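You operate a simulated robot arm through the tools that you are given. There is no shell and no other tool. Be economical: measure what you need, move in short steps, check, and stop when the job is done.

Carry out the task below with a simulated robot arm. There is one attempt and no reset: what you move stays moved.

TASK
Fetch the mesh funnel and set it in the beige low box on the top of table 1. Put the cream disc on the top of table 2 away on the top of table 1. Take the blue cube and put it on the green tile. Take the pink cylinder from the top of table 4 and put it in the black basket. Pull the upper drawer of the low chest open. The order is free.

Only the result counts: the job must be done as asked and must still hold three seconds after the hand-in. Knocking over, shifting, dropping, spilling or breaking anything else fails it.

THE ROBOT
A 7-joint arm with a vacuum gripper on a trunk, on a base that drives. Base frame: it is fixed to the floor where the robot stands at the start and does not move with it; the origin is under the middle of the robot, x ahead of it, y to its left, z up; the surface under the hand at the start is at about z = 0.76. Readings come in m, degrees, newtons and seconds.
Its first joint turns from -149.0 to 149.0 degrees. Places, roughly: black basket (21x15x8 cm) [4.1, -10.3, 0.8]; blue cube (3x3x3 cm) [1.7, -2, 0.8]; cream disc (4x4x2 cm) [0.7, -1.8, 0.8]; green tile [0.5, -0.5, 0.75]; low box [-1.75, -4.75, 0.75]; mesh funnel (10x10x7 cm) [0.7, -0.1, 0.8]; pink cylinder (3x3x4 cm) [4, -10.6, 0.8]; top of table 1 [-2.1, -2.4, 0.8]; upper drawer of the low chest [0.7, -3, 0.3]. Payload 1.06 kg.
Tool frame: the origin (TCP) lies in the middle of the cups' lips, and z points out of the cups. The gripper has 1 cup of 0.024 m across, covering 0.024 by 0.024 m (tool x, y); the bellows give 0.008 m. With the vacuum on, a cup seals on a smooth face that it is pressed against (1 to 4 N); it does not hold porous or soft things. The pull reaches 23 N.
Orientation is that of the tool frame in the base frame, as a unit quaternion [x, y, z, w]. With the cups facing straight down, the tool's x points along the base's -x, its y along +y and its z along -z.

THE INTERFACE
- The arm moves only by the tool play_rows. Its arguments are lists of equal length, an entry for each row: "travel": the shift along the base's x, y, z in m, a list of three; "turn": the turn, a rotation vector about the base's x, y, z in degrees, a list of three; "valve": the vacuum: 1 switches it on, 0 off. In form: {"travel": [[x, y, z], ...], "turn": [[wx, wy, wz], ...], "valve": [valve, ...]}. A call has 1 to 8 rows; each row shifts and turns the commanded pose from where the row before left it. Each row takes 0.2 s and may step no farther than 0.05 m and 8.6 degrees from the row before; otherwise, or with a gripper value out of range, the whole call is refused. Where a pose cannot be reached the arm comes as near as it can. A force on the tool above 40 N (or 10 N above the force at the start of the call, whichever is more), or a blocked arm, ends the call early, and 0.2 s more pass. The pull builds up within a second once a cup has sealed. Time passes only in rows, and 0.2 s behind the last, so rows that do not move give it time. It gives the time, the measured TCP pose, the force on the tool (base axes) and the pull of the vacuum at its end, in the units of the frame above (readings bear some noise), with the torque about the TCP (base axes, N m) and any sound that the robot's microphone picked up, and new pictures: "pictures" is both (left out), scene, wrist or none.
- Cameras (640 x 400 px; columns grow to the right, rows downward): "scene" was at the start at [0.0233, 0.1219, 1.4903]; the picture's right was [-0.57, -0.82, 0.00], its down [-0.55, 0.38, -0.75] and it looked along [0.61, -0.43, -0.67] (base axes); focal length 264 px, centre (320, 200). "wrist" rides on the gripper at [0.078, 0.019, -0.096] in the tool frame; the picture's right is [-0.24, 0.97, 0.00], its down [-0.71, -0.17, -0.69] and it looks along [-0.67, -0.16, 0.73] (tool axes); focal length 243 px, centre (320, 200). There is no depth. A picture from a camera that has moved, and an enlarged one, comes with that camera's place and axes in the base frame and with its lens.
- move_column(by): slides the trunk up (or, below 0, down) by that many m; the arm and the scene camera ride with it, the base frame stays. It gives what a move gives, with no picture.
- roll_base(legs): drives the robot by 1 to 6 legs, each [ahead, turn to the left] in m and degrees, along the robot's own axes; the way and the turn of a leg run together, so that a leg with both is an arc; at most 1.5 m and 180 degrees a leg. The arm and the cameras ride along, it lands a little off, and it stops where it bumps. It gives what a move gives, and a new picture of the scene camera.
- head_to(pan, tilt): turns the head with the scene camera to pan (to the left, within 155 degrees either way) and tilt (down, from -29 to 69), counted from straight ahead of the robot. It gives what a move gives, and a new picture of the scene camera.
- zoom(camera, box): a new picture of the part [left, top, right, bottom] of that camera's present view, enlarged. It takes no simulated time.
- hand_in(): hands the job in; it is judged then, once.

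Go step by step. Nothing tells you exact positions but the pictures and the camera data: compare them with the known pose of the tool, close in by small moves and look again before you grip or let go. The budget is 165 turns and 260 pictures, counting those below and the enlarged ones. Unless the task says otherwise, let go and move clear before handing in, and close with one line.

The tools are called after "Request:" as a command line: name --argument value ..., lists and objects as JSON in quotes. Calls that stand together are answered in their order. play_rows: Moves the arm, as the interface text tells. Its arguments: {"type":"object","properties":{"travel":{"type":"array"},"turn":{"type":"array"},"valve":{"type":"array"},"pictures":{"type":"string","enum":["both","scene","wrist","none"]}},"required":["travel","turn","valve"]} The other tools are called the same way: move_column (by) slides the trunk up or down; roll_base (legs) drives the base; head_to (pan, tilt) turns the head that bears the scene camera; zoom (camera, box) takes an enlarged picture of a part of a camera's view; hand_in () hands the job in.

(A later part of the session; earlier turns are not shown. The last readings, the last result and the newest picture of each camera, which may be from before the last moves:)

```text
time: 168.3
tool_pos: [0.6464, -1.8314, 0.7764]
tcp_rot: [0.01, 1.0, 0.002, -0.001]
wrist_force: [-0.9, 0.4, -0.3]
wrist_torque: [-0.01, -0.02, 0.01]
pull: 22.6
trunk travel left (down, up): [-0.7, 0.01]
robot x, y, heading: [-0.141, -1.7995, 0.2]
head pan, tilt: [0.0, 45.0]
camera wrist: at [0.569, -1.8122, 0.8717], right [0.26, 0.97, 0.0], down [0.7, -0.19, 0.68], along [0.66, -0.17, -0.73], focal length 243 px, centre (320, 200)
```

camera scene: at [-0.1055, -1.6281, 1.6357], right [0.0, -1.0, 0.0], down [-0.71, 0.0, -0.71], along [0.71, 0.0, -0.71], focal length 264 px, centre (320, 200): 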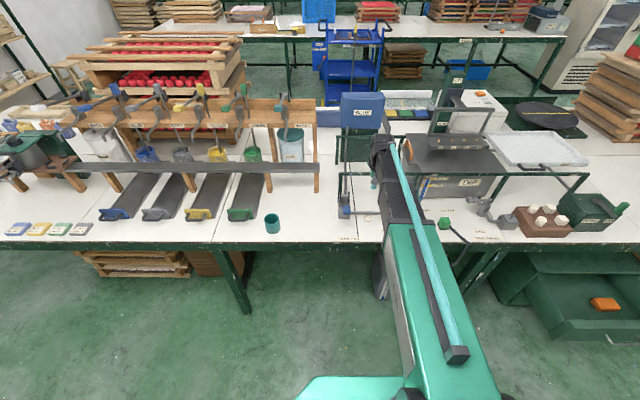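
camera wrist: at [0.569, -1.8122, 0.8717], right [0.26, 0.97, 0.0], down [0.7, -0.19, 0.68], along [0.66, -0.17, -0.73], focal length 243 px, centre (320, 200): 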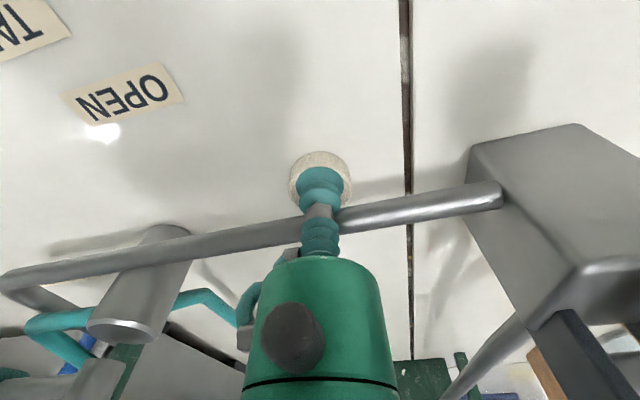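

Sealed on the disc with its top at z of about 0.777. I'll lift gently, retract, and back off from the table.

Request:
play_rows --travel '[[0, 0, 0.003], [0, 0, 0.006], [-0.003, 0, 0.012], [-0.01, 0, 0.02], [-0.02, 0, 0.03], [-0.02, 0, 0.04], [-0.02, 0, 0.04], [-0.02, 0, 0.04]]' --turn '[[0, 0, 0], [0, 0, 0], [0, 0, 0], [0, 0, 0], [0, 0, 0], [0, 0, 0], [0, 0, 0], [0, 0, 0]]' --valve '[1, 1, 1, 1, 1, 1, 1, 1]' --pictures "wrist"

Request:
roll_base --legs '[[-0.3, 0], [0, 179]]'

Request:
head_to --pan 10 --tilt 40

```text
time: 170.1
tool_pos: [0.5525, -1.8328, 0.9672]
tcp_rot: [0.01, 1.0, 0.001, 0.0]
wrist_force: [0.1, -0.2, -1.5]
wrist_torque: [0.02, -0.02, 0.0]
pull: 22.9
trunk travel left (down, up): [-0.7, 0.01]
robot x, y, heading: [-0.1394, -1.8005, 0.3]
head pan, tilt: [0.0, 45.0]
camera wrist: at [0.4752, -1.8124, 1.0632], right [0.26, 0.97, 0.0], down [0.7, -0.19, 0.68], along [0.66, -0.17, -0.73], focal length 243 px, centre (320, 200)
```

wrist: 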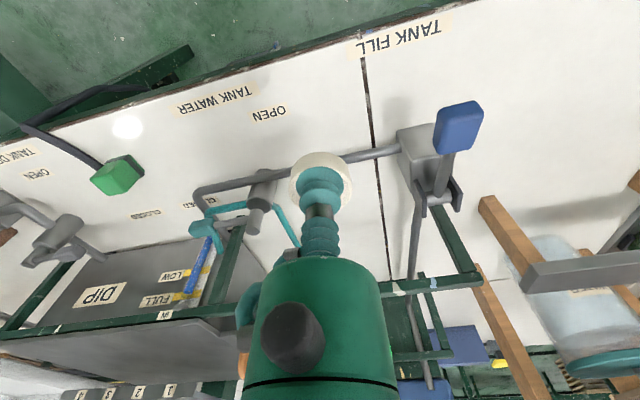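

```text
time: 179.5
tool_pos: [-1.1337, -1.7655, 0.9668]
tcp_rot: [1.0, -0.011, 0.001, 0.001]
wrist_force: [-0.4, 0.3, -0.1]
wrist_torque: [-0.01, 0.03, 0.0]
pull: 22.9
trunk travel left (down, up): [-0.7, 0.01]
robot x, y, heading: [-0.4374, -1.8001, -179.9]
head pan, tilt: [0.0, 45.0]
camera scene: at [-0.4752, -1.9692, 1.6356], right [0.0, 1.0, 0.0], down [0.71, 0.0, -0.71], along [-0.71, 0.0, -0.71], focal length 264 px, centre (320, 200)
```

scene: 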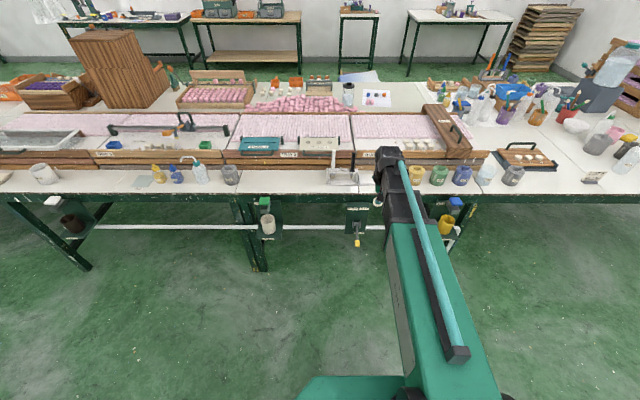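

```text
time: 180.2
tool_pos: [-1.1347, -1.7653, 0.9668]
tcp_rot: [1.0, -0.011, 0.0, 0.0]
wrist_force: [-0.3, 0.2, 0.2]
wrist_torque: [0.0, 0.03, -0.02]
pull: 23.0
trunk travel left (down, up): [-0.7, 0.01]
robot x, y, heading: [-0.4421, -1.7981, -179.9]
head pan, tilt: [10.0, 40.0]
camera scene: at [-0.4776, -1.9839, 1.6429], right [-0.18, 0.98, 0.0], down [0.63, 0.11, -0.77], along [-0.75, -0.14, -0.64], focal length 264 px, centre (320, 200)
```

scene: 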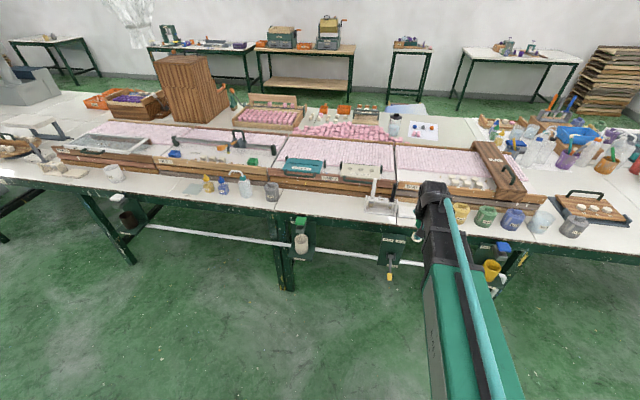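

Still holding the disc. There's a free strip on table 1's front at about (-1.52, -2.15); I'll enlarge it to be sure.

Request:
zoom --camera "scene" --box '[250, 150, 410, 250]'

```text
4.00 times, centred on (330, 200) of scene
camera zoom: at [-0.4776, -1.9839, 1.6429], right [-0.18, 0.98, 0.0], down [0.63, 0.11, -0.77], along [-0.75, -0.14, -0.64], focal length 1055 px, centre (280, 200)
```

zoom: 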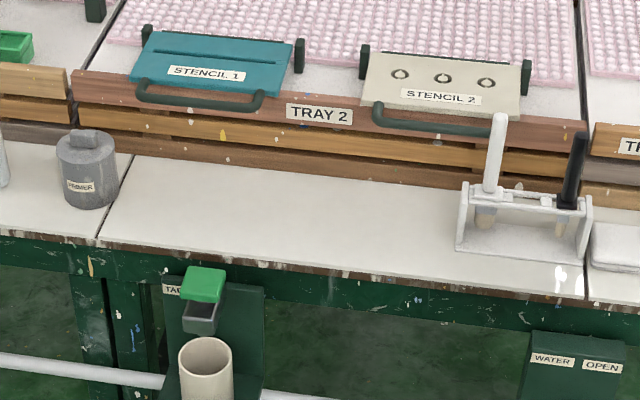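

The strip in front of tray 2 is empty. I'll turn slightly and drive in so that the disc comes over it.

Request:
roll_base --legs '[[0, 18], [0.35, 0]]'

Request:
play_rows --travel '[[0, 0, 0]]' --turn '[[0, 0, 0]]' --valve '[1]' --pictures "wrist"

```text
time: 183.5
tool_pos: [-1.4428, -2.0916, 0.9665]
tcp_rot: [0.989, 0.146, 0.001, 0.0]
wrist_force: [1.0, 0.5, -0.4]
wrist_torque: [0.01, -0.01, 0.01]
pull: 22.9
trunk travel left (down, up): [-0.7, 0.01]
robot x, y, heading: [-0.7714, -1.9083, -161.5]
head pan, tilt: [10.0, 40.0]
camera scene: at [-0.7518, -2.0966, 1.6429], right [-0.47, 0.88, 0.0], down [0.57, 0.3, -0.77], along [-0.67, -0.36, -0.64], focal length 264 px, centre (320, 200)
```

scene: 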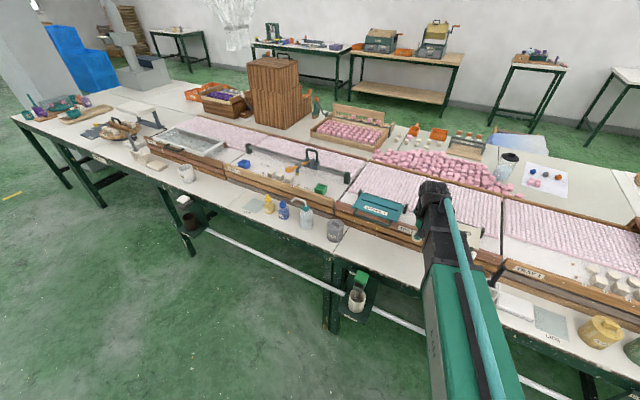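

```text
time: 183.9
tool_pos: [-1.4435, -2.0921, 0.9685]
tcp_rot: [0.989, 0.146, 0.001, 0.001]
wrist_force: [-0.5, -0.4, -0.2]
wrist_torque: [0.0, -0.01, -0.04]
pull: 23.2
trunk travel left (down, up): [-0.7, 0.01]
robot x, y, heading: [-0.7692, -1.9076, -161.6]
head pan, tilt: [10.0, 40.0]
camera wrist: at [-1.3629, -2.0871, 1.0624], right [0.06, -1.0, 0.0], down [-0.73, -0.04, 0.68], along [-0.68, -0.04, -0.73], focal length 243 px, centre (320, 200)
```

wrist: 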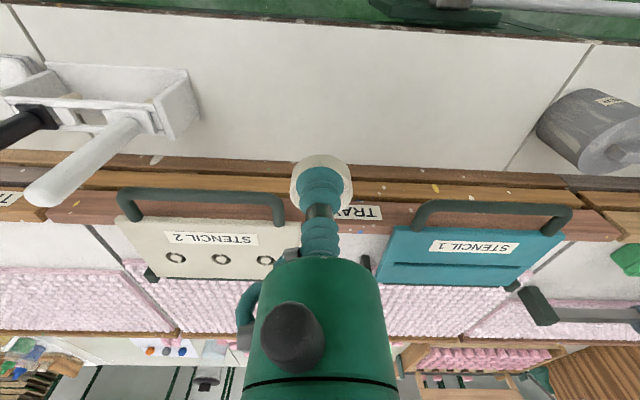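

The free strip runs from x = -1.415 to -1.56. I'll set the disc at (-1.47, -2.12), lowering in stages.

Request:
play_rows --travel '[[-0.026, -0.028, 0], [0, 0, -0.04], [0, 0, -0.04], [0, 0, -0.04], [0, 0, -0.03]]' --turn '[[0, 0, 0], [0, 0, 0], [0, 0, 0], [0, 0, 0], [0, 0, 0]]' --valve '[1, 1, 1, 1, 1]' --pictures "both"

Request:
zoom --camera "scene" --box '[370, 170, 490, 270]'

```text
time: 185.1
tool_pos: [-1.4702, -2.1204, 0.818]
tcp_rot: [0.989, 0.146, 0.0, 0.001]
wrist_force: [0.7, -0.1, 0.2]
wrist_torque: [-0.03, 0.0, -0.02]
pull: 22.8
trunk travel left (down, up): [-0.7, 0.01]
robot x, y, heading: [-0.7702, -1.9105, -161.8]
head pan, tilt: [10.0, 40.0]
camera scene: at [-0.7511, -2.0963, 1.6429], right [-0.47, 0.88, 0.0], down [0.57, 0.3, -0.77], along [-0.67, -0.36, -0.64], focal length 264 px, centre (320, 200)
camera wrist: at [-1.389, -2.116, 0.9124], right [0.06, -1.0, 0.0], down [-0.73, -0.04, 0.68], along [-0.68, -0.04, -0.73], focal length 243 px, centre (320, 200)
```

scene: 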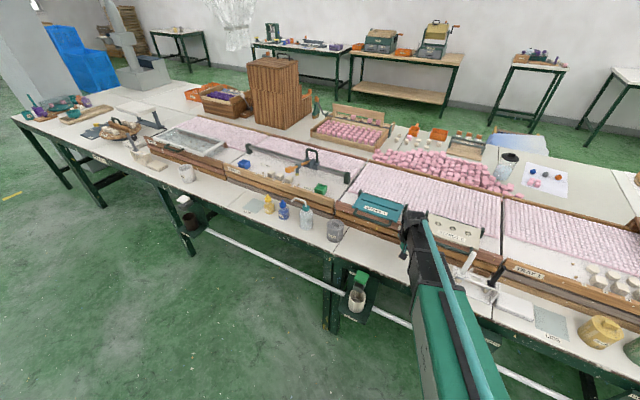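
wrist: 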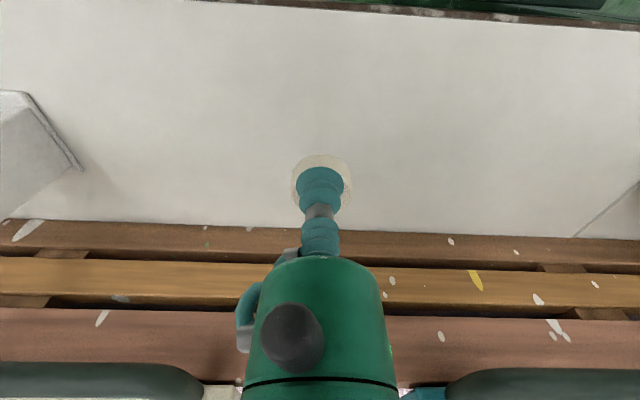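

```text
4.00 times, centred on (430, 220) of scene
camera zoom: at [-0.7511, -2.0963, 1.6429], right [-0.47, 0.88, 0.0], down [0.57, 0.3, -0.77], along [-0.67, -0.36, -0.64], focal length 1055 px, centre (-120, 120)
```

zoom: 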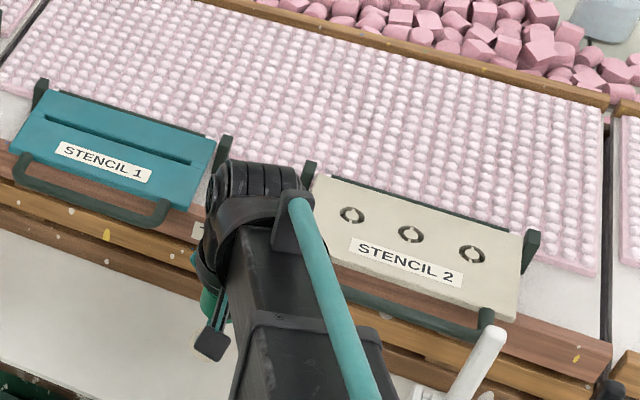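

Clear so far, and the tool passes between the stencil handles. I'll move 1 cm back toward the edge and lower slowly.

Request:
play_rows --travel '[[0.01, 0, 0], [0, 0, -0.012], [0, 0, -0.01], [0, 0, -0.006], [0, 0, -0.004], [0, 0, -0.003], [0, 0, -0.002]]' --turn '[[0, 0, 0], [0, 0, 0], [0, 0, 0], [0, 0, 0], [0, 0, 0], [0, 0, 0], [0, 0, 0]]' --valve '[1, 1, 1, 1, 1, 1, 1]' --pictures "wrist"

```text
time: 186.7
tool_pos: [-1.4586, -2.1185, 0.7806]
tcp_rot: [0.989, 0.146, 0.001, 0.001]
wrist_force: [-0.6, 0.0, -1.2]
wrist_torque: [0.01, 0.02, 0.01]
pull: 22.6
trunk travel left (down, up): [-0.7, 0.01]
robot x, y, heading: [-0.7716, -1.9077, -161.8]
head pan, tilt: [10.0, 40.0]
camera wrist: at [-1.3788, -2.1151, 0.8752], right [0.06, -1.0, 0.0], down [-0.73, -0.04, 0.68], along [-0.68, -0.04, -0.73], focal length 243 px, centre (320, 200)
```

wrist: 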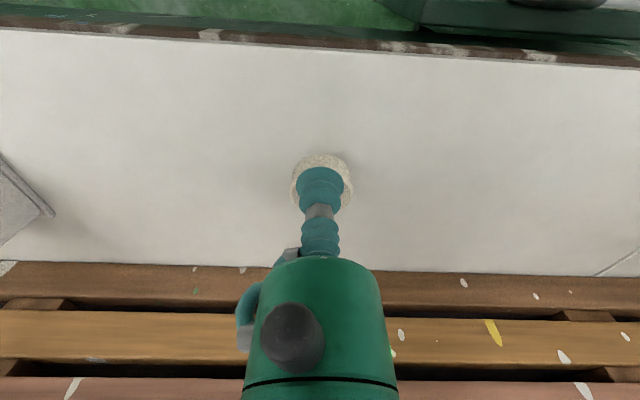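

Request:
play_rows --travel '[[0, 0, -0.002], [0, 0, -0.002], [0, 0, -0.001], [0, 0, 0]]' --turn '[[0, 0, 0], [0, 0, 0], [0, 0, 0], [0, 0, 0]]' --valve '[1, 1, 1, 1]' --pictures "none"

```text
time: 187.7
tool_pos: [-1.4602, -2.1194, 0.7774]
tcp_rot: [0.989, 0.146, 0.001, 0.001]
wrist_force: [-0.5, -1.0, 0.7]
wrist_torque: [-0.02, 0.07, 0.0]
pull: 23.0
trunk travel left (down, up): [-0.7, 0.01]
robot x, y, heading: [-0.7716, -1.9079, -161.6]
head pan, tilt: [10.0, 40.0]
```

Request:
play_rows --travel '[[0, 0, -0.001], [0, 0, 0], [0, 0, 0], [0, 0, 0], [0, 0, 0], [0, 0, 0.003], [0, 0, 0.01], [0, 0, 0.02]]' --turn '[[0, 0, 0], [0, 0, 0], [0, 0, 0], [0, 0, 0], [0, 0, 0], [0, 0, 0], [0, 0, 0], [0, 0, 0]]' --valve '[1, 0, 0, 0, 0, 0, 0, 0]' --pictures "wrist"

```text
time: 189.5
tool_pos: [-1.4586, -2.1199, 0.806]
tcp_rot: [0.989, 0.146, 0.001, 0.001]
wrist_force: [0.2, 0.0, 0.1]
wrist_torque: [-0.01, 0.03, -0.02]
pull: 0.0
trunk travel left (down, up): [-0.7, 0.01]
robot x, y, heading: [-0.7712, -1.9058, -161.6]
head pan, tilt: [10.0, 40.0]
camera wrist: at [-1.379, -2.1149, 0.9023], right [0.06, -1.0, 0.0], down [-0.73, -0.04, 0.68], along [-0.68, -0.04, -0.73], focal length 243 px, centre (320, 200)
```

wrist: 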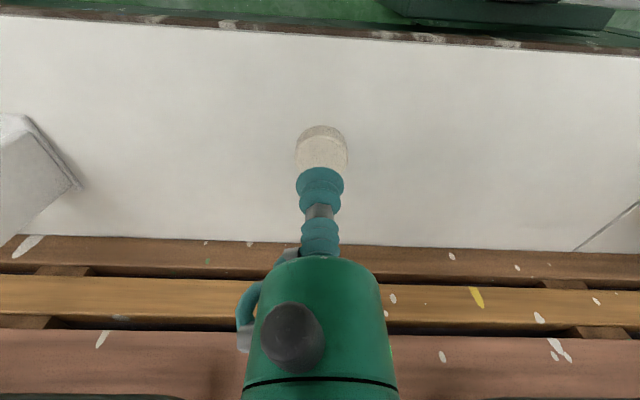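

The disc is down on table 1. I'll lift clear, back off, and head south for table 4 before coming back for the cube.

Request:
play_rows --travel '[[0, 0, 0.04], [0, 0, 0.05], [0, 0, 0.05], [0, 0, 0.05], [0.03, 0, 0.04]]' --turn '[[0, 0, 0], [0, 0, 0], [0, 0, 0], [0, 0, 0], [0, 0, 0]]' --valve '[0, 0, 0, 0, 0]' --pictures "none"

Request:
roll_base --legs '[[-0.4, 0], [0, 70], [1.4, 0], [1.4, 0], [1.3, 0]]'

Request:
head_to --pan 30 --tilt 20

```text
time: 190.7
tool_pos: [-1.4282, -2.1202, 1.0387]
tcp_rot: [0.989, 0.145, 0.0, 0.0]
wrist_force: [-0.5, -0.2, -0.1]
wrist_torque: [0.01, 0.0, 0.0]
pull: 0.1
trunk travel left (down, up): [-0.7, 0.01]
robot x, y, heading: [-0.7722, -1.9079, -161.4]
head pan, tilt: [10.0, 40.0]
```

```text
time: 215.6
tool_pos: [-0.5196, -6.5878, 1.0376]
tcp_rot: [0.728, 0.685, 0.001, -0.001]
wrist_force: [-0.3, 0.7, -0.1]
wrist_torque: [0.01, -0.02, 0.01]
pull: 0.1
trunk travel left (down, up): [-0.7, 0.01]
robot x, y, heading: [-0.4926, -5.8962, -91.9]
head pan, tilt: [10.0, 40.0]
camera scene: at [-0.308, -5.9428, 1.6429], right [-0.99, -0.14, 0.0], down [-0.09, 0.64, -0.77], along [0.11, -0.76, -0.64], focal length 264 px, centre (320, 200)
```

scene: 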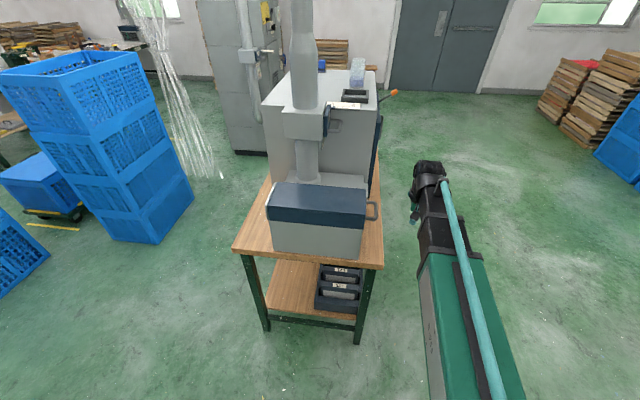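

```text
time: 216.4
tool_pos: [-0.5196, -6.5869, 1.0374]
tcp_rot: [0.729, 0.685, 0.002, 0.0]
wrist_force: [0.1, -0.9, 0.3]
wrist_torque: [0.03, 0.0, 0.01]
pull: 0.2
trunk travel left (down, up): [-0.7, 0.01]
robot x, y, heading: [-0.4955, -5.8962, -92.0]
head pan, tilt: [30.0, 20.0]
camera scene: at [-0.2761, -5.9406, 1.6742], right [-0.88, -0.47, 0.0], down [-0.16, 0.3, -0.94], along [0.44, -0.83, -0.34], focal length 264 px, centre (320, 200)
```

scene: 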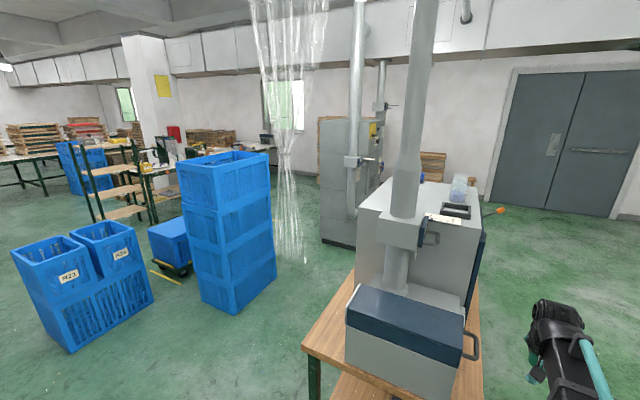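

A machine table stands ahead on the left, with blue crates and a curtain beyond. I'll look east to choose the way to table 4.

Request:
head_to --pan 75 --tilt 22

Request:
zoom --camera "scene" --box '[300, 60, 640, 260]'

```text
time: 217.6
tool_pos: [-0.5203, -6.5875, 1.0375]
tcp_rot: [0.728, 0.686, 0.001, 0.001]
wrist_force: [-0.5, 0.1, 0.2]
wrist_torque: [0.01, -0.04, 0.0]
pull: 0.1
trunk travel left (down, up): [-0.7, 0.01]
robot x, y, heading: [-0.4887, -5.8982, -92.2]
head pan, tilt: [75.0, 22.0]
camera scene: at [-0.2311, -5.8856, 1.671], right [-0.29, -0.96, 0.0], down [-0.36, 0.11, -0.93], along [0.89, -0.27, -0.37], focal length 264 px, centre (320, 200)
```

scene: 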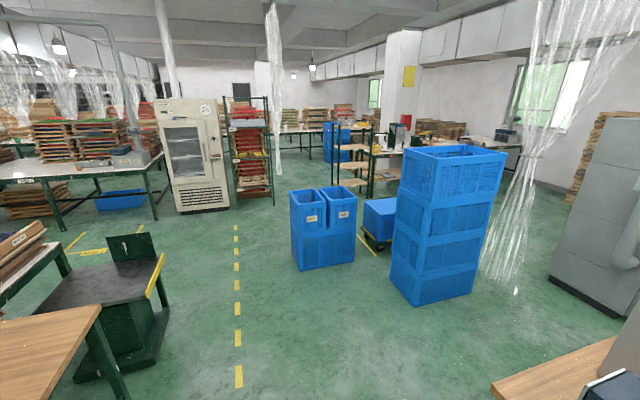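

```text
1.88 times, centred on (470, 160) of scene
camera zoom: at [-0.2311, -5.8856, 1.671], right [-0.29, -0.96, 0.0], down [-0.36, 0.11, -0.93], along [0.89, -0.27, -0.37], focal length 497 px, centre (38, 275)
```

zoom: 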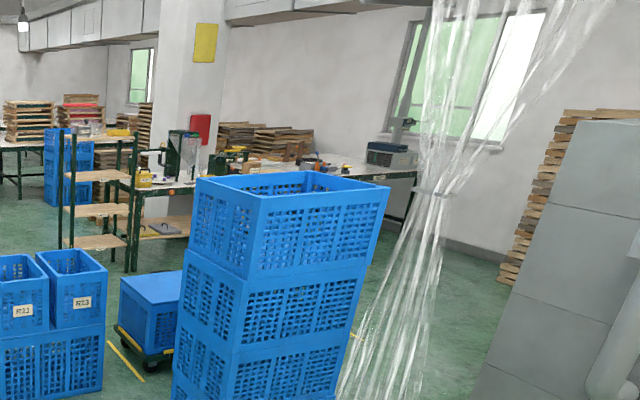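

There's a clear corridor eastward along the dashed yellow line at y of about -5.7. I'll back away from the machine table, turn left and drive along it.

Request:
roll_base --legs '[[-0.45, 0], [0, 80], [1.5, 0], [0, 9], [1.5, 0]]'

Request:
head_to --pan -55 --tilt 20

```text
time: 238.3
tool_pos: [3.1595, -5.8648, 1.0361]
tcp_rot: [0.04, 0.999, 0.002, -0.001]
wrist_force: [0.7, 0.0, 0.6]
wrist_torque: [0.02, 0.01, -0.04]
pull: 0.1
trunk travel left (down, up): [-0.7, 0.01]
robot x, y, heading: [2.4724, -5.8275, -3.2]
head pan, tilt: [75.0, 22.0]
camera scene: at [2.4634, -5.5632, 1.671], right [0.95, -0.31, 0.0], down [-0.12, -0.36, -0.93], along [0.29, 0.88, -0.37], focal length 264 px, centre (320, 200)
```

scene: 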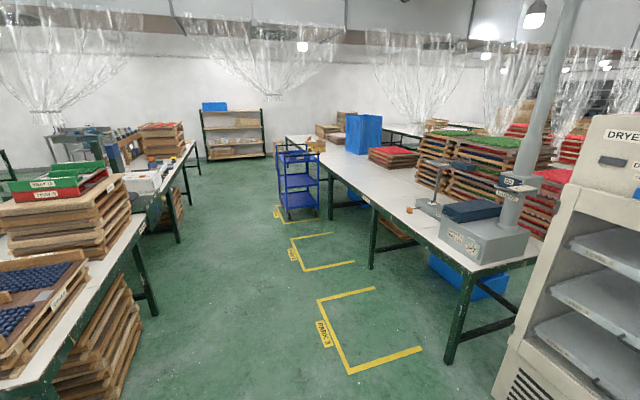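

```text
time: 240.5
tool_pos: [3.1587, -5.8657, 1.0369]
tcp_rot: [0.04, 0.999, 0.0, -0.001]
wrist_force: [-0.1, 0.5, -0.3]
wrist_torque: [0.03, 0.0, -0.01]
pull: 0.0
trunk travel left (down, up): [-0.7, 0.01]
robot x, y, heading: [2.4676, -5.8241, -3.1]
head pan, tilt: [-55.0, 20.0]
camera scene: at [2.4834, -5.7305, 1.6743], right [-0.85, -0.53, 0.0], down [-0.18, 0.29, -0.94], along [0.5, -0.8, -0.34], focal length 264 px, centre (320, 200)
```

scene: 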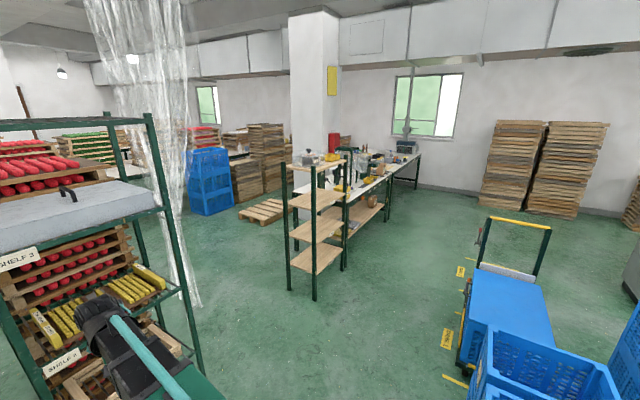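

I can see table 4 now: its west edge is at x of about 3.53 and it runs south to y of about -10.9. I'll arc right and drive south alongside it.

Request:
roll_base --legs '[[0.75, -87], [1.5, 0], [1.2, 0]]'

Request:
head_to --pan 35 --tilt 35

Request:
zoom --camera "scene" --box '[200, 60, 440, 210]'

```text
time: 257.2
tool_pos: [2.9279, -9.6991, 1.0367]
tcp_rot: [0.717, 0.698, 0.001, 0.0]
wrist_force: [0.3, 0.7, 0.2]
wrist_torque: [0.01, 0.01, 0.02]
pull: 0.1
trunk travel left (down, up): [-0.7, 0.01]
robot x, y, heading: [2.9341, -9.0077, -89.9]
head pan, tilt: [-55.0, 20.0]
cut short: leg 1
camera scene: at [3.0265, -9.0164, 1.6743], right [-0.57, 0.82, 0.0], down [0.28, 0.2, -0.94], along [-0.77, -0.54, -0.34], focal length 264 px, centre (320, 200)
```

scene: 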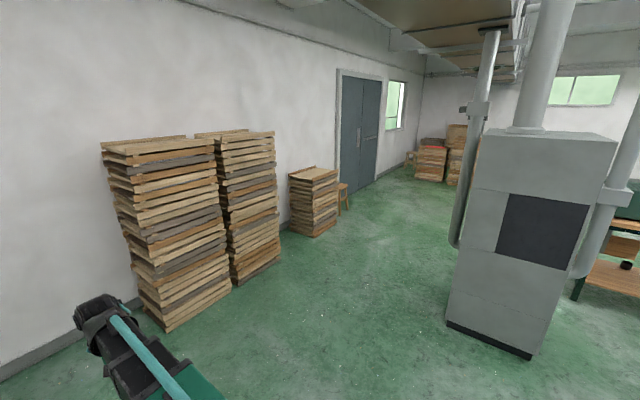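

```text
time: 258.9
tool_pos: [2.9285, -9.6968, 1.0395]
tcp_rot: [0.716, 0.698, 0.002, 0.0]
wrist_force: [-0.7, -0.8, 0.7]
wrist_torque: [0.02, -0.02, 0.02]
pull: 0.1
trunk travel left (down, up): [-0.7, 0.01]
robot x, y, heading: [2.9312, -9.0095, -89.9]
head pan, tilt: [35.0, 35.0]
camera scene: at [3.1532, -9.0349, 1.6505], right [-0.82, -0.57, 0.0], down [-0.33, 0.47, -0.82], along [0.47, -0.67, -0.57], focal length 264 px, centre (320, 200)
```

scene: 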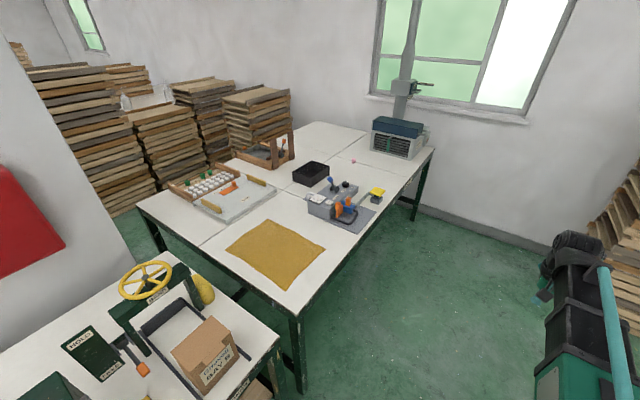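

```text
2.67 times, centred on (320, 135) of scene
camera zoom: at [3.1532, -9.0349, 1.6505], right [-0.82, -0.57, 0.0], down [-0.33, 0.47, -0.82], along [0.47, -0.67, -0.57], focal length 704 px, centre (320, 373)
```

zoom: 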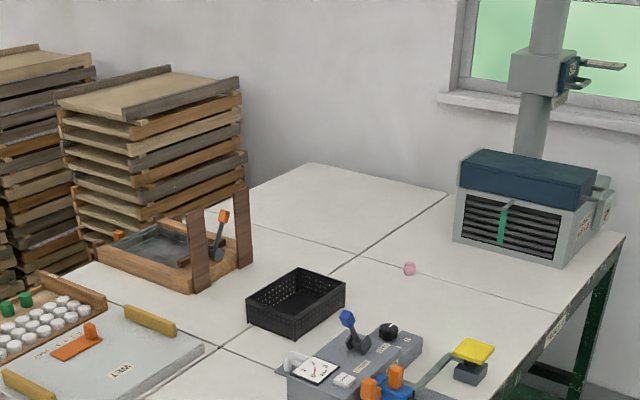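

The pink cylinder is at about (3.95, -10.59) and the black basket at about (4.08, -10.25) on table 4. I'll drive up to them and face the table.

Request:
roll_base --legs '[[0, 7], [1.33, 0], [0, 78]]'

Request:
head_to --pan 0 --tilt 45

Request:
play_rows --travel '[[0, 0, 0]]' --turn '[[0, 0, 0]]' --valve '[0]' --pictures "wrist"

```text
time: 269.5
tool_pos: [3.784, -10.3949, 1.0381]
tcp_rot: [0.056, 0.998, 0.001, 0.0]
wrist_force: [-0.3, -0.8, 0.7]
wrist_torque: [0.02, 0.0, -0.03]
pull: 0.1
trunk travel left (down, up): [-0.7, 0.01]
robot x, y, heading: [3.0955, -10.3305, -5.0]
head pan, tilt: [35.0, 35.0]
camera scene: at [3.1431, -10.113, 1.6504], right [0.5, -0.87, 0.0], down [-0.5, -0.29, -0.82], along [0.71, 0.41, -0.57], focal length 264 px, centre (320, 200)
```

scene: 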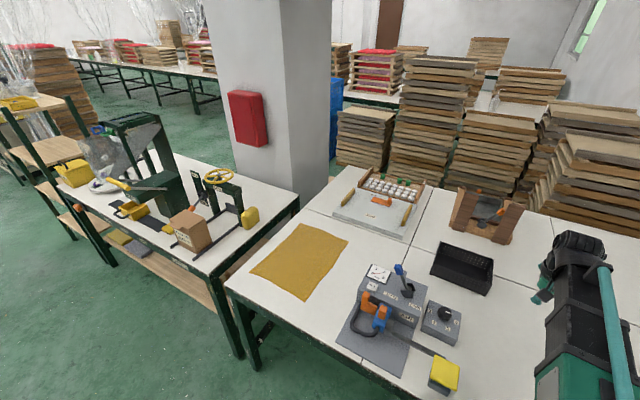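

```text
time: 270.5
tool_pos: [3.7843, -10.3947, 1.0373]
tcp_rot: [0.055, 0.998, 0.0, -0.001]
wrist_force: [0.6, 0.6, 0.9]
wrist_torque: [-0.02, 0.02, 0.02]
pull: 0.1
trunk travel left (down, up): [-0.7, 0.01]
robot x, y, heading: [3.0959, -10.3261, -4.9]
head pan, tilt: [0.0, 45.0]
camera scene: at [3.1479, -10.1642, 1.6356], right [-0.09, -1.0, 0.0], down [-0.7, 0.06, -0.71], along [0.7, -0.06, -0.71], focal length 264 px, centre (320, 200)
```

scene: 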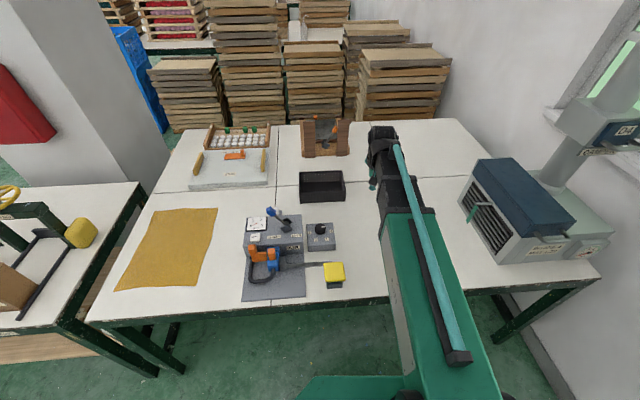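

```text
time: 270.9
tool_pos: [3.7845, -10.3945, 1.0369]
tcp_rot: [0.056, 0.998, 0.001, -0.001]
wrist_force: [-0.1, 0.1, -0.8]
wrist_torque: [0.03, 0.01, -0.01]
pull: 0.0
trunk travel left (down, up): [-0.7, 0.01]
robot x, y, heading: [3.097, -10.3268, -4.9]
head pan, tilt: [0.0, 45.0]
camera wrist: at [3.7089, -10.3681, 1.1326], right [0.34, 0.94, 0.0], down [0.69, -0.25, 0.68], along [0.64, -0.23, -0.73], focal length 243 px, centre (320, 200)
```

wrist: 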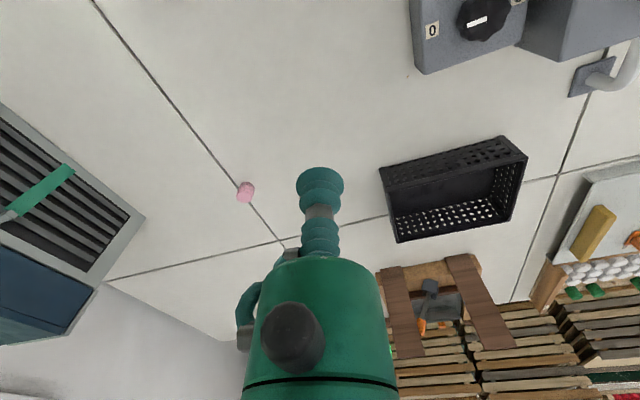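

Request:
zoom --camera "wrist" --box '[216, 167, 276, 217]'

Request:
play_rows --travel '[[0.03, -0.035, 0], [0.03, -0.035, 0], [0.03, -0.035, -0.01], [0.03, -0.045, 0], [0.03, -0.04, 0], [0.008, -0.015, -0.04], [0, 0, -0.045], [0, 0, -0.045]]' --turn '[[0, 0, 0], [0, 0, 0], [0, 0, 0], [0, 0, 0], [0, 0, 0], [0, 0, 0], [0, 0, 0], [0, 0, 0]]' --valve '[0, 0, 0, 0, 0, 0, 0, 0]' --pictures "wrist"

Request:
zoom --camera "wrist" --box '[240, 60, 400, 220]'

```text
8.00 times, centred on (246, 192) of wrist
camera zoom: at [3.7089, -10.3681, 1.1326], right [0.34, 0.94, 0.0], down [0.69, -0.25, 0.68], along [0.64, -0.23, -0.73], focal length 1941 px, centre (912, 264)
```

zoom: 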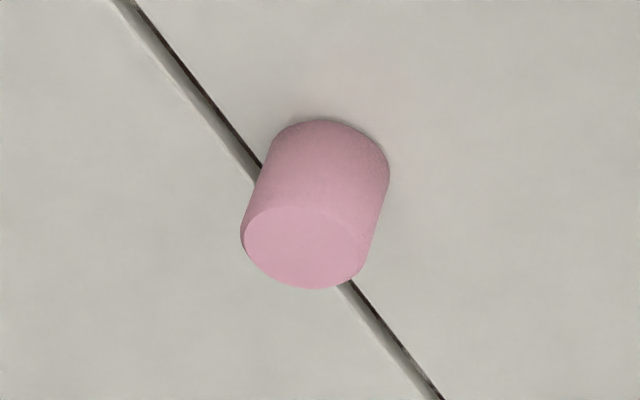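

```text
refused: row 4 steps farther than a row can; nothing moved
```

```text
2.50 times, centred on (320, 140) of wrist
camera zoom: at [3.7089, -10.3681, 1.1326], right [0.34, 0.94, 0.0], down [0.69, -0.25, 0.68], along [0.64, -0.23, -0.73], focal length 606 px, centre (320, 350)
```

zoom: 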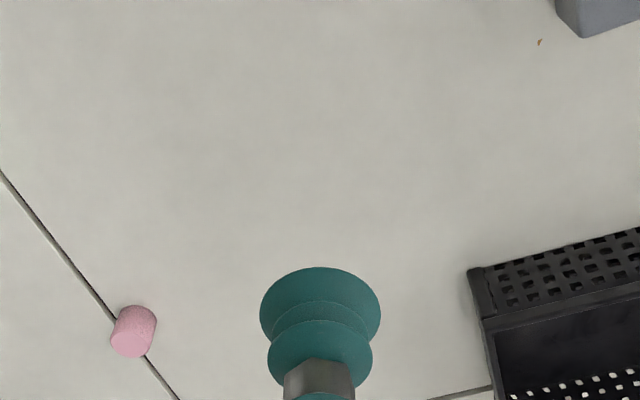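

The cylinder stands upright, with its top centred at about (3.947, -10.604). I'll move above it.

Request:
play_rows --travel '[[0.029, -0.036, 0], [0.029, -0.036, 0], [0.029, -0.036, 0], [0.029, -0.036, 0], [0.029, -0.036, 0], [0.018, -0.03, -0.03], [0, 0, -0.045], [0, 0, -0.045]]' --turn '[[0, 0, 0], [0, 0, 0], [0, 0, 0], [0, 0, 0], [0, 0, 0], [0, 0, 0], [0, 0, 0], [0, 0, 0]]' --valve '[0, 0, 0, 0, 0, 0, 0, 0]' --pictures "wrist"

Request:
zoom --camera "wrist" --box '[240, 60, 400, 220]'

Request:
zoom --camera "scene" --box '[360, 120, 460, 200]'

```text
time: 272.7
tool_pos: [3.9472, -10.6052, 0.9179]
tcp_rot: [0.056, 0.998, 0.001, -0.001]
wrist_force: [0.4, -0.4, 0.1]
wrist_torque: [-0.01, 0.0, 0.03]
pull: 0.0
trunk travel left (down, up): [-0.7, 0.01]
robot x, y, heading: [3.0997, -10.3301, -5.1]
head pan, tilt: [0.0, 45.0]
camera wrist: at [3.8714, -10.5777, 1.0128], right [0.34, 0.94, 0.0], down [0.69, -0.25, 0.68], along [0.64, -0.23, -0.73], focal length 243 px, centre (320, 200)
```

wrist: 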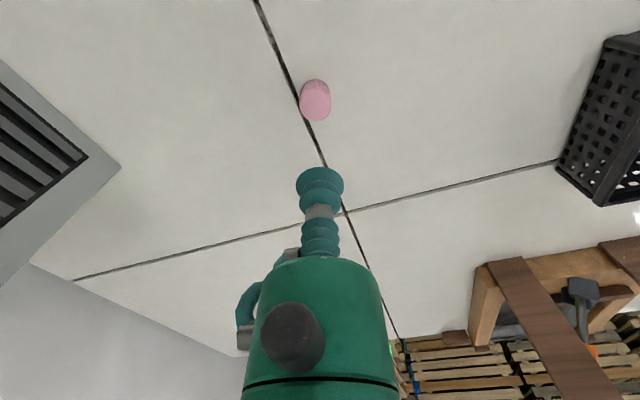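

```text
2.50 times, centred on (320, 140) of wrist
camera zoom: at [3.8714, -10.5777, 1.0128], right [0.34, 0.94, 0.0], down [0.69, -0.25, 0.68], along [0.64, -0.23, -0.73], focal length 606 px, centre (320, 350)
```

zoom: 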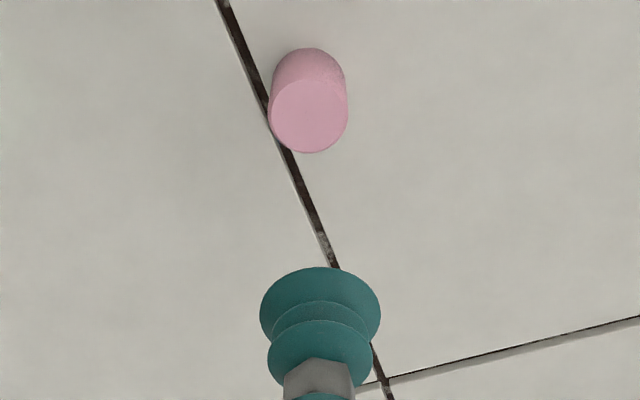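

```text
5.00 times, centred on (410, 160) of scene
camera zoom: at [3.1483, -10.1644, 1.6357], right [-0.09, -1.0, 0.0], down [-0.7, 0.06, -0.71], along [0.7, -0.06, -0.71], focal length 1319 px, centre (-130, 400)
```

zoom: 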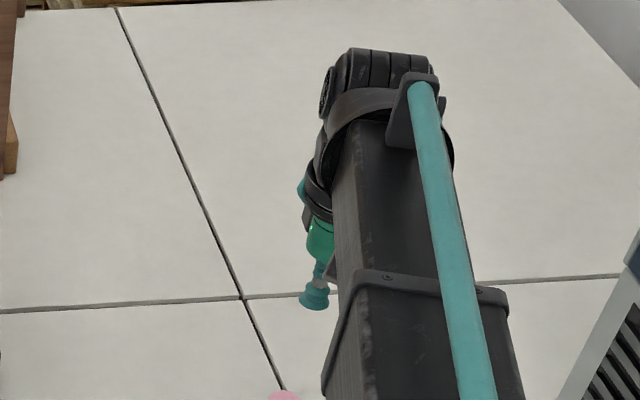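

Request:
play_rows --travel '[[0.003, -0.005, -0.03], [0, 0, -0.04], [0, 0, -0.02]]' --turn '[[0, 0, 0], [0, 0, 0], [0, 0, 0]]' --valve '[0, 0, 0]' --pictures "none"

Request:
zoom --camera "wrist" --box '[260, 100, 380, 220]'

Request:
zoom --camera "scene" --box '[370, 160, 430, 210]'

```text
time: 273.5
tool_pos: [3.95, -10.6085, 0.8291]
tcp_rot: [0.056, 0.998, 0.001, -0.001]
wrist_force: [-1.4, 0.2, 0.5]
wrist_torque: [-0.02, -0.01, 0.0]
pull: 0.1
trunk travel left (down, up): [-0.7, 0.01]
robot x, y, heading: [3.099, -10.328, -5.1]
head pan, tilt: [0.0, 45.0]
```

```text
3.33 times, centred on (320, 160) of wrist
camera zoom: at [3.8747, -10.5823, 0.9227], right [0.34, 0.94, 0.0], down [0.69, -0.25, 0.68], along [0.64, -0.23, -0.73], focal length 809 px, centre (320, 333)
```

zoom: 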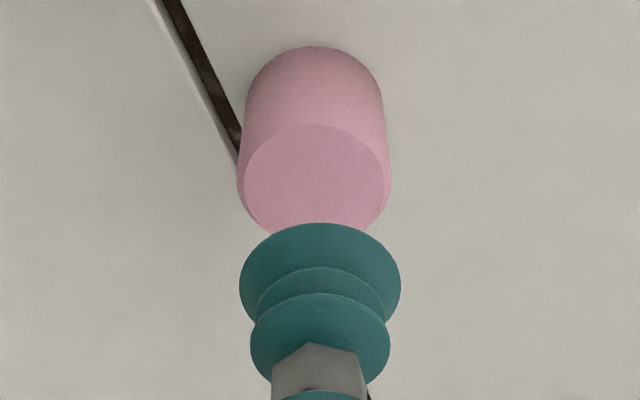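

```text
8.00 times, centred on (400, 185) of scene
camera zoom: at [3.1479, -10.1643, 1.6357], right [-0.09, -1.0, 0.0], down [-0.7, 0.06, -0.71], along [0.7, -0.06, -0.71], focal length 2110 px, centre (-320, 320)
```

zoom: 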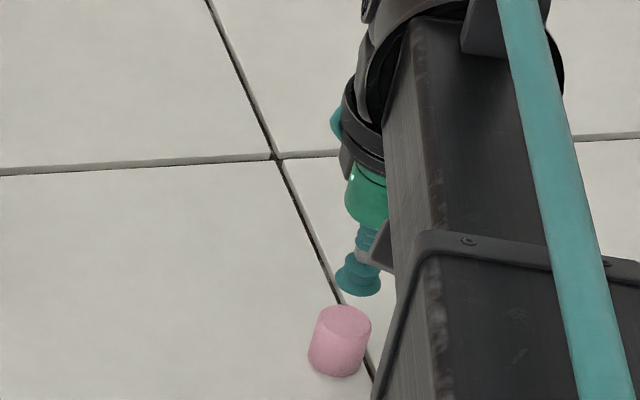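

Well centred. I'll lower with the vacuum on until it seals.

Request:
play_rows --travel '[[0, 0, -0.014], [0, 0, -0.008], [0, 0, -0.003], [0, 0, -0.002], [0, 0, -0.002], [0, 0, -0.002], [0, 0, 0], [0, 0, 0]]' --turn '[[0, 0, 0], [0, 0, 0], [0, 0, 0], [0, 0, 0], [0, 0, 0], [0, 0, 0], [0, 0, 0], [0, 0, 0]]' --valve '[1, 1, 1, 1, 1, 1, 1, 1]' --pictures "none"

Request:
zoom --camera "wrist" --box '[260, 100, 380, 220]'

```text
time: 275.3
tool_pos: [3.9505, -10.6091, 0.7977]
tcp_rot: [0.056, 0.998, 0.001, -0.001]
wrist_force: [-0.4, 0.6, 0.2]
wrist_torque: [0.03, -0.01, -0.05]
pull: 0.0
trunk travel left (down, up): [-0.7, 0.01]
robot x, y, heading: [3.0969, -10.332, -5.1]
head pan, tilt: [0.0, 45.0]
```

```text
3.33 times, centred on (320, 160) of wrist
camera zoom: at [3.8751, -10.5829, 0.8918], right [0.34, 0.94, 0.0], down [0.69, -0.25, 0.68], along [0.64, -0.23, -0.73], focal length 809 px, centre (320, 333)
```

zoom: 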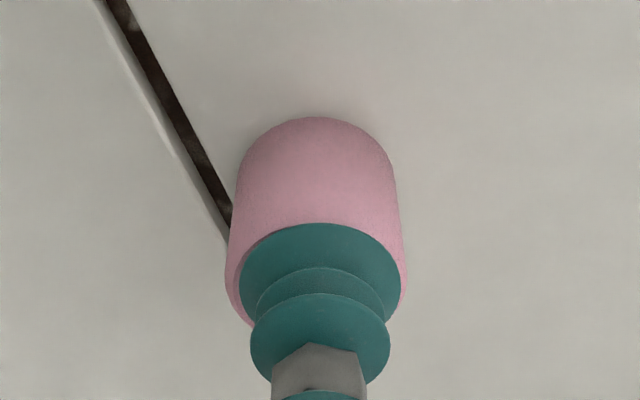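

Request:
play_rows --travel '[[0, 0, -0.002], [0, 0, -0.002], [0, 0, -0.001], [0, 0, 0], [0, 0, 0], [0, 0, 0]]' --turn '[[0, 0, 0], [0, 0, 0], [0, 0, 0], [0, 0, 0], [0, 0, 0], [0, 0, 0]]' --valve '[1, 1, 1, 1, 1, 1]' --pictures "none"

```text
time: 276.7
tool_pos: [3.9501, -10.6106, 0.7914]
tcp_rot: [0.057, 0.998, 0.001, -0.001]
wrist_force: [0.8, -0.1, 0.6]
wrist_torque: [-0.01, 0.0, -0.01]
pull: 22.7
trunk travel left (down, up): [-0.7, 0.01]
robot x, y, heading: [3.0993, -10.3329, -5.0]
head pan, tilt: [0.0, 45.0]
```

Sealed on the cylinder. I'll lift it and carry it toward the basket at height.

Request:
play_rows --travel '[[0, 0, 0.003], [0, 0, 0.008], [0, 0, 0.02], [0, 0, 0.035], [0, 0, 0.04], [0, 0, 0.04], [0, 0, 0.02]]' --turn '[[0, 0, 0], [0, 0, 0], [0, 0, 0], [0, 0, 0], [0, 0, 0], [0, 0, 0], [0, 0, 0]]' --valve '[1, 1, 1, 1, 1, 1, 1]' --pictures "none"

Request:
play_rows --travel '[[0.01, 0.04, 0], [0.01, 0.045, 0], [0.01, 0.045, 0], [0.01, 0.045, 0], [0.01, 0.045, 0], [0.015, 0.045, 0], [0.015, 0.045, 0], [0.01, 0.045, 0]]' --turn '[[0, 0, 0], [0, 0, 0], [0, 0, 0], [0, 0, 0], [0, 0, 0], [0, 0, 0], [0, 0, 0], [0, 0, 0]]' --valve '[1, 1, 1, 1, 1, 1, 1, 1]' --pictures "both"

Request:
zoom --camera "scene" --box '[270, 120, 400, 220]'

```text
time: 278.3
tool_pos: [3.9495, -10.611, 0.9588]
tcp_rot: [0.056, 0.998, 0.0, -0.002]
wrist_force: [-0.1, 0.7, -0.5]
wrist_torque: [-0.01, -0.03, 0.01]
pull: 22.8
trunk travel left (down, up): [-0.7, 0.01]
robot x, y, heading: [3.0985, -10.3299, -4.9]
head pan, tilt: [0.0, 45.0]
```

```text
time: 280.1
tool_pos: [4.0405, -10.2543, 0.9581]
tcp_rot: [0.057, 0.998, 0.001, -0.001]
wrist_force: [-0.1, 0.2, -0.6]
wrist_torque: [-0.03, -0.03, 0.02]
pull: 22.6
trunk travel left (down, up): [-0.7, 0.01]
robot x, y, heading: [3.0954, -10.332, -5.2]
head pan, tilt: [0.0, 45.0]
camera scene: at [3.1479, -10.1636, 1.6355], right [-0.09, -1.0, 0.0], down [-0.7, 0.06, -0.71], along [0.7, -0.06, -0.71], focal length 264 px, centre (320, 200)
camera wrist: at [3.9654, -10.2264, 1.0527], right [0.34, 0.94, 0.0], down [0.69, -0.25, 0.68], along [0.64, -0.23, -0.73], focal length 243 px, centre (320, 200)
```

scene: 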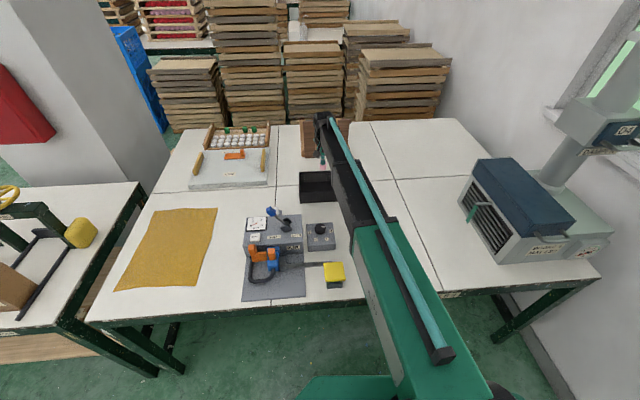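
wrist: 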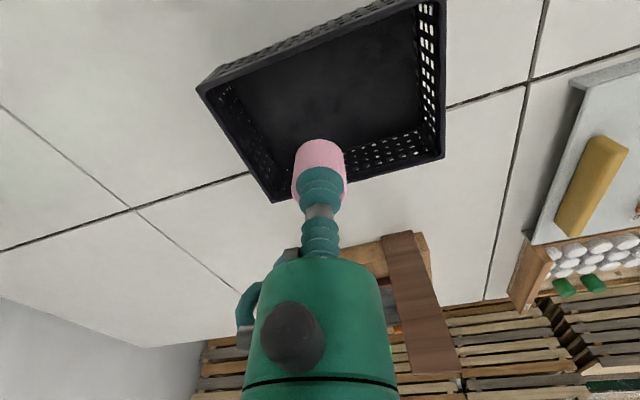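

```text
4.00 times, centred on (335, 170) of scene
camera zoom: at [3.1479, -10.1636, 1.6355], right [-0.09, -1.0, 0.0], down [-0.7, 0.06, -0.71], along [0.7, -0.06, -0.71], focal length 1055 px, centre (260, 320)
```

zoom: 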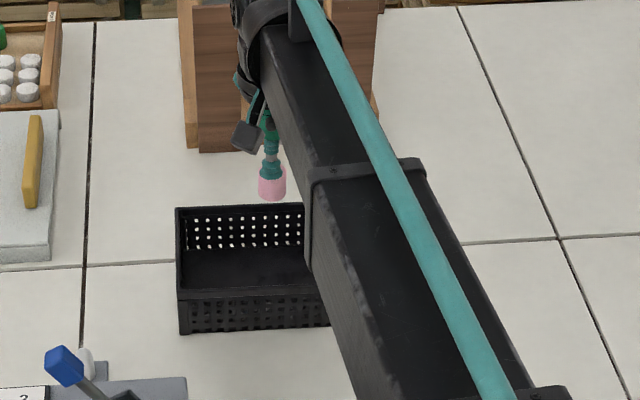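

The cylinder is over the basket, whose rim runs x 3.996–4.135 and y -10.347 to -10.15. I'll centre it and lower it inside.

Request:
play_rows --travel '[[0.015, 0.003, 0], [0, 0, -0.03], [0, 0, -0.04], [0, 0, -0.03], [0, 0, -0.02], [0, 0, -0.015]]' --turn '[[0, 0, 0], [0, 0, 0], [0, 0, 0], [0, 0, 0], [0, 0, 0], [0, 0, 0]]' --valve '[1, 1, 1, 1, 1, 1]' --pictures "wrist"

Request:
zoom --camera "scene" --box '[270, 120, 400, 220]'

```text
time: 281.5
tool_pos: [4.0551, -10.2527, 0.8215]
tcp_rot: [0.056, 0.998, 0.001, 0.0]
wrist_force: [0.0, 0.3, 0.1]
wrist_torque: [-0.01, 0.02, -0.02]
pull: 23.0
trunk travel left (down, up): [-0.7, 0.01]
robot x, y, heading: [3.0946, -10.3266, -5.0]
head pan, tilt: [0.0, 45.0]
camera wrist: at [3.9799, -10.2251, 0.917], right [0.34, 0.94, 0.0], down [0.69, -0.25, 0.68], along [0.64, -0.23, -0.73], focal length 243 px, centre (320, 200)
```

wrist: 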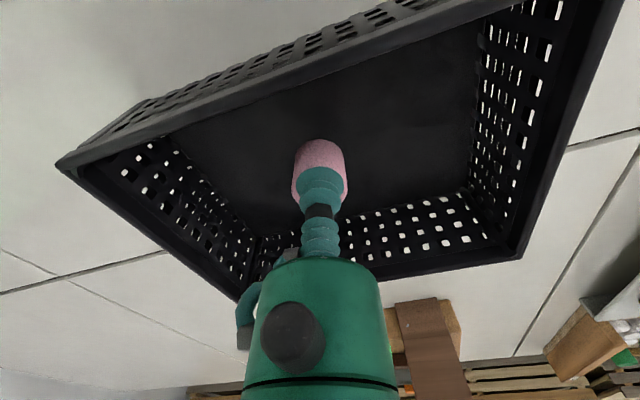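

```text
4.00 times, centred on (335, 170) of scene
camera zoom: at [3.148, -10.1642, 1.6356], right [-0.09, -1.0, 0.0], down [-0.7, 0.06, -0.71], along [0.7, -0.06, -0.71], focal length 1055 px, centre (260, 320)
```

zoom: 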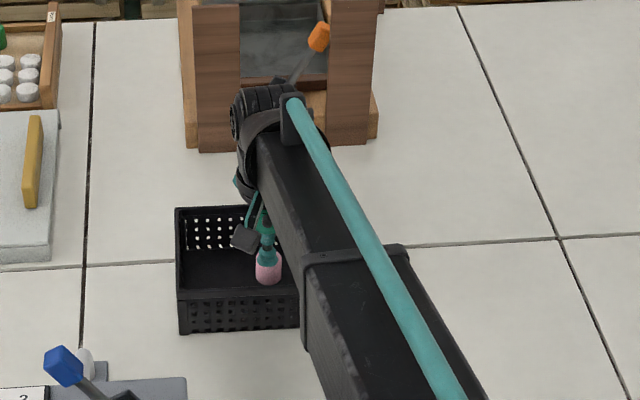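

Request:
play_rows --travel '[[0, 0, -0.008], [0, 0, -0.006], [0, 0, -0.003], [0, 0, -0.002], [0, 0, 0]]' --turn '[[0, 0, 0], [0, 0, 0], [0, 0, 0], [0, 0, 0], [0, 0, 0]]' --valve '[1, 1, 1, 1, 1]' --pictures "none"

```text
time: 282.7
tool_pos: [4.0542, -10.252, 0.8034]
tcp_rot: [0.056, 0.998, 0.001, -0.002]
wrist_force: [-0.8, -0.6, 0.0]
wrist_torque: [0.0, -0.04, -0.01]
pull: 22.2
trunk travel left (down, up): [-0.7, 0.01]
robot x, y, heading: [3.097, -10.3297, -5.3]
head pan, tilt: [0.0, 45.0]
```

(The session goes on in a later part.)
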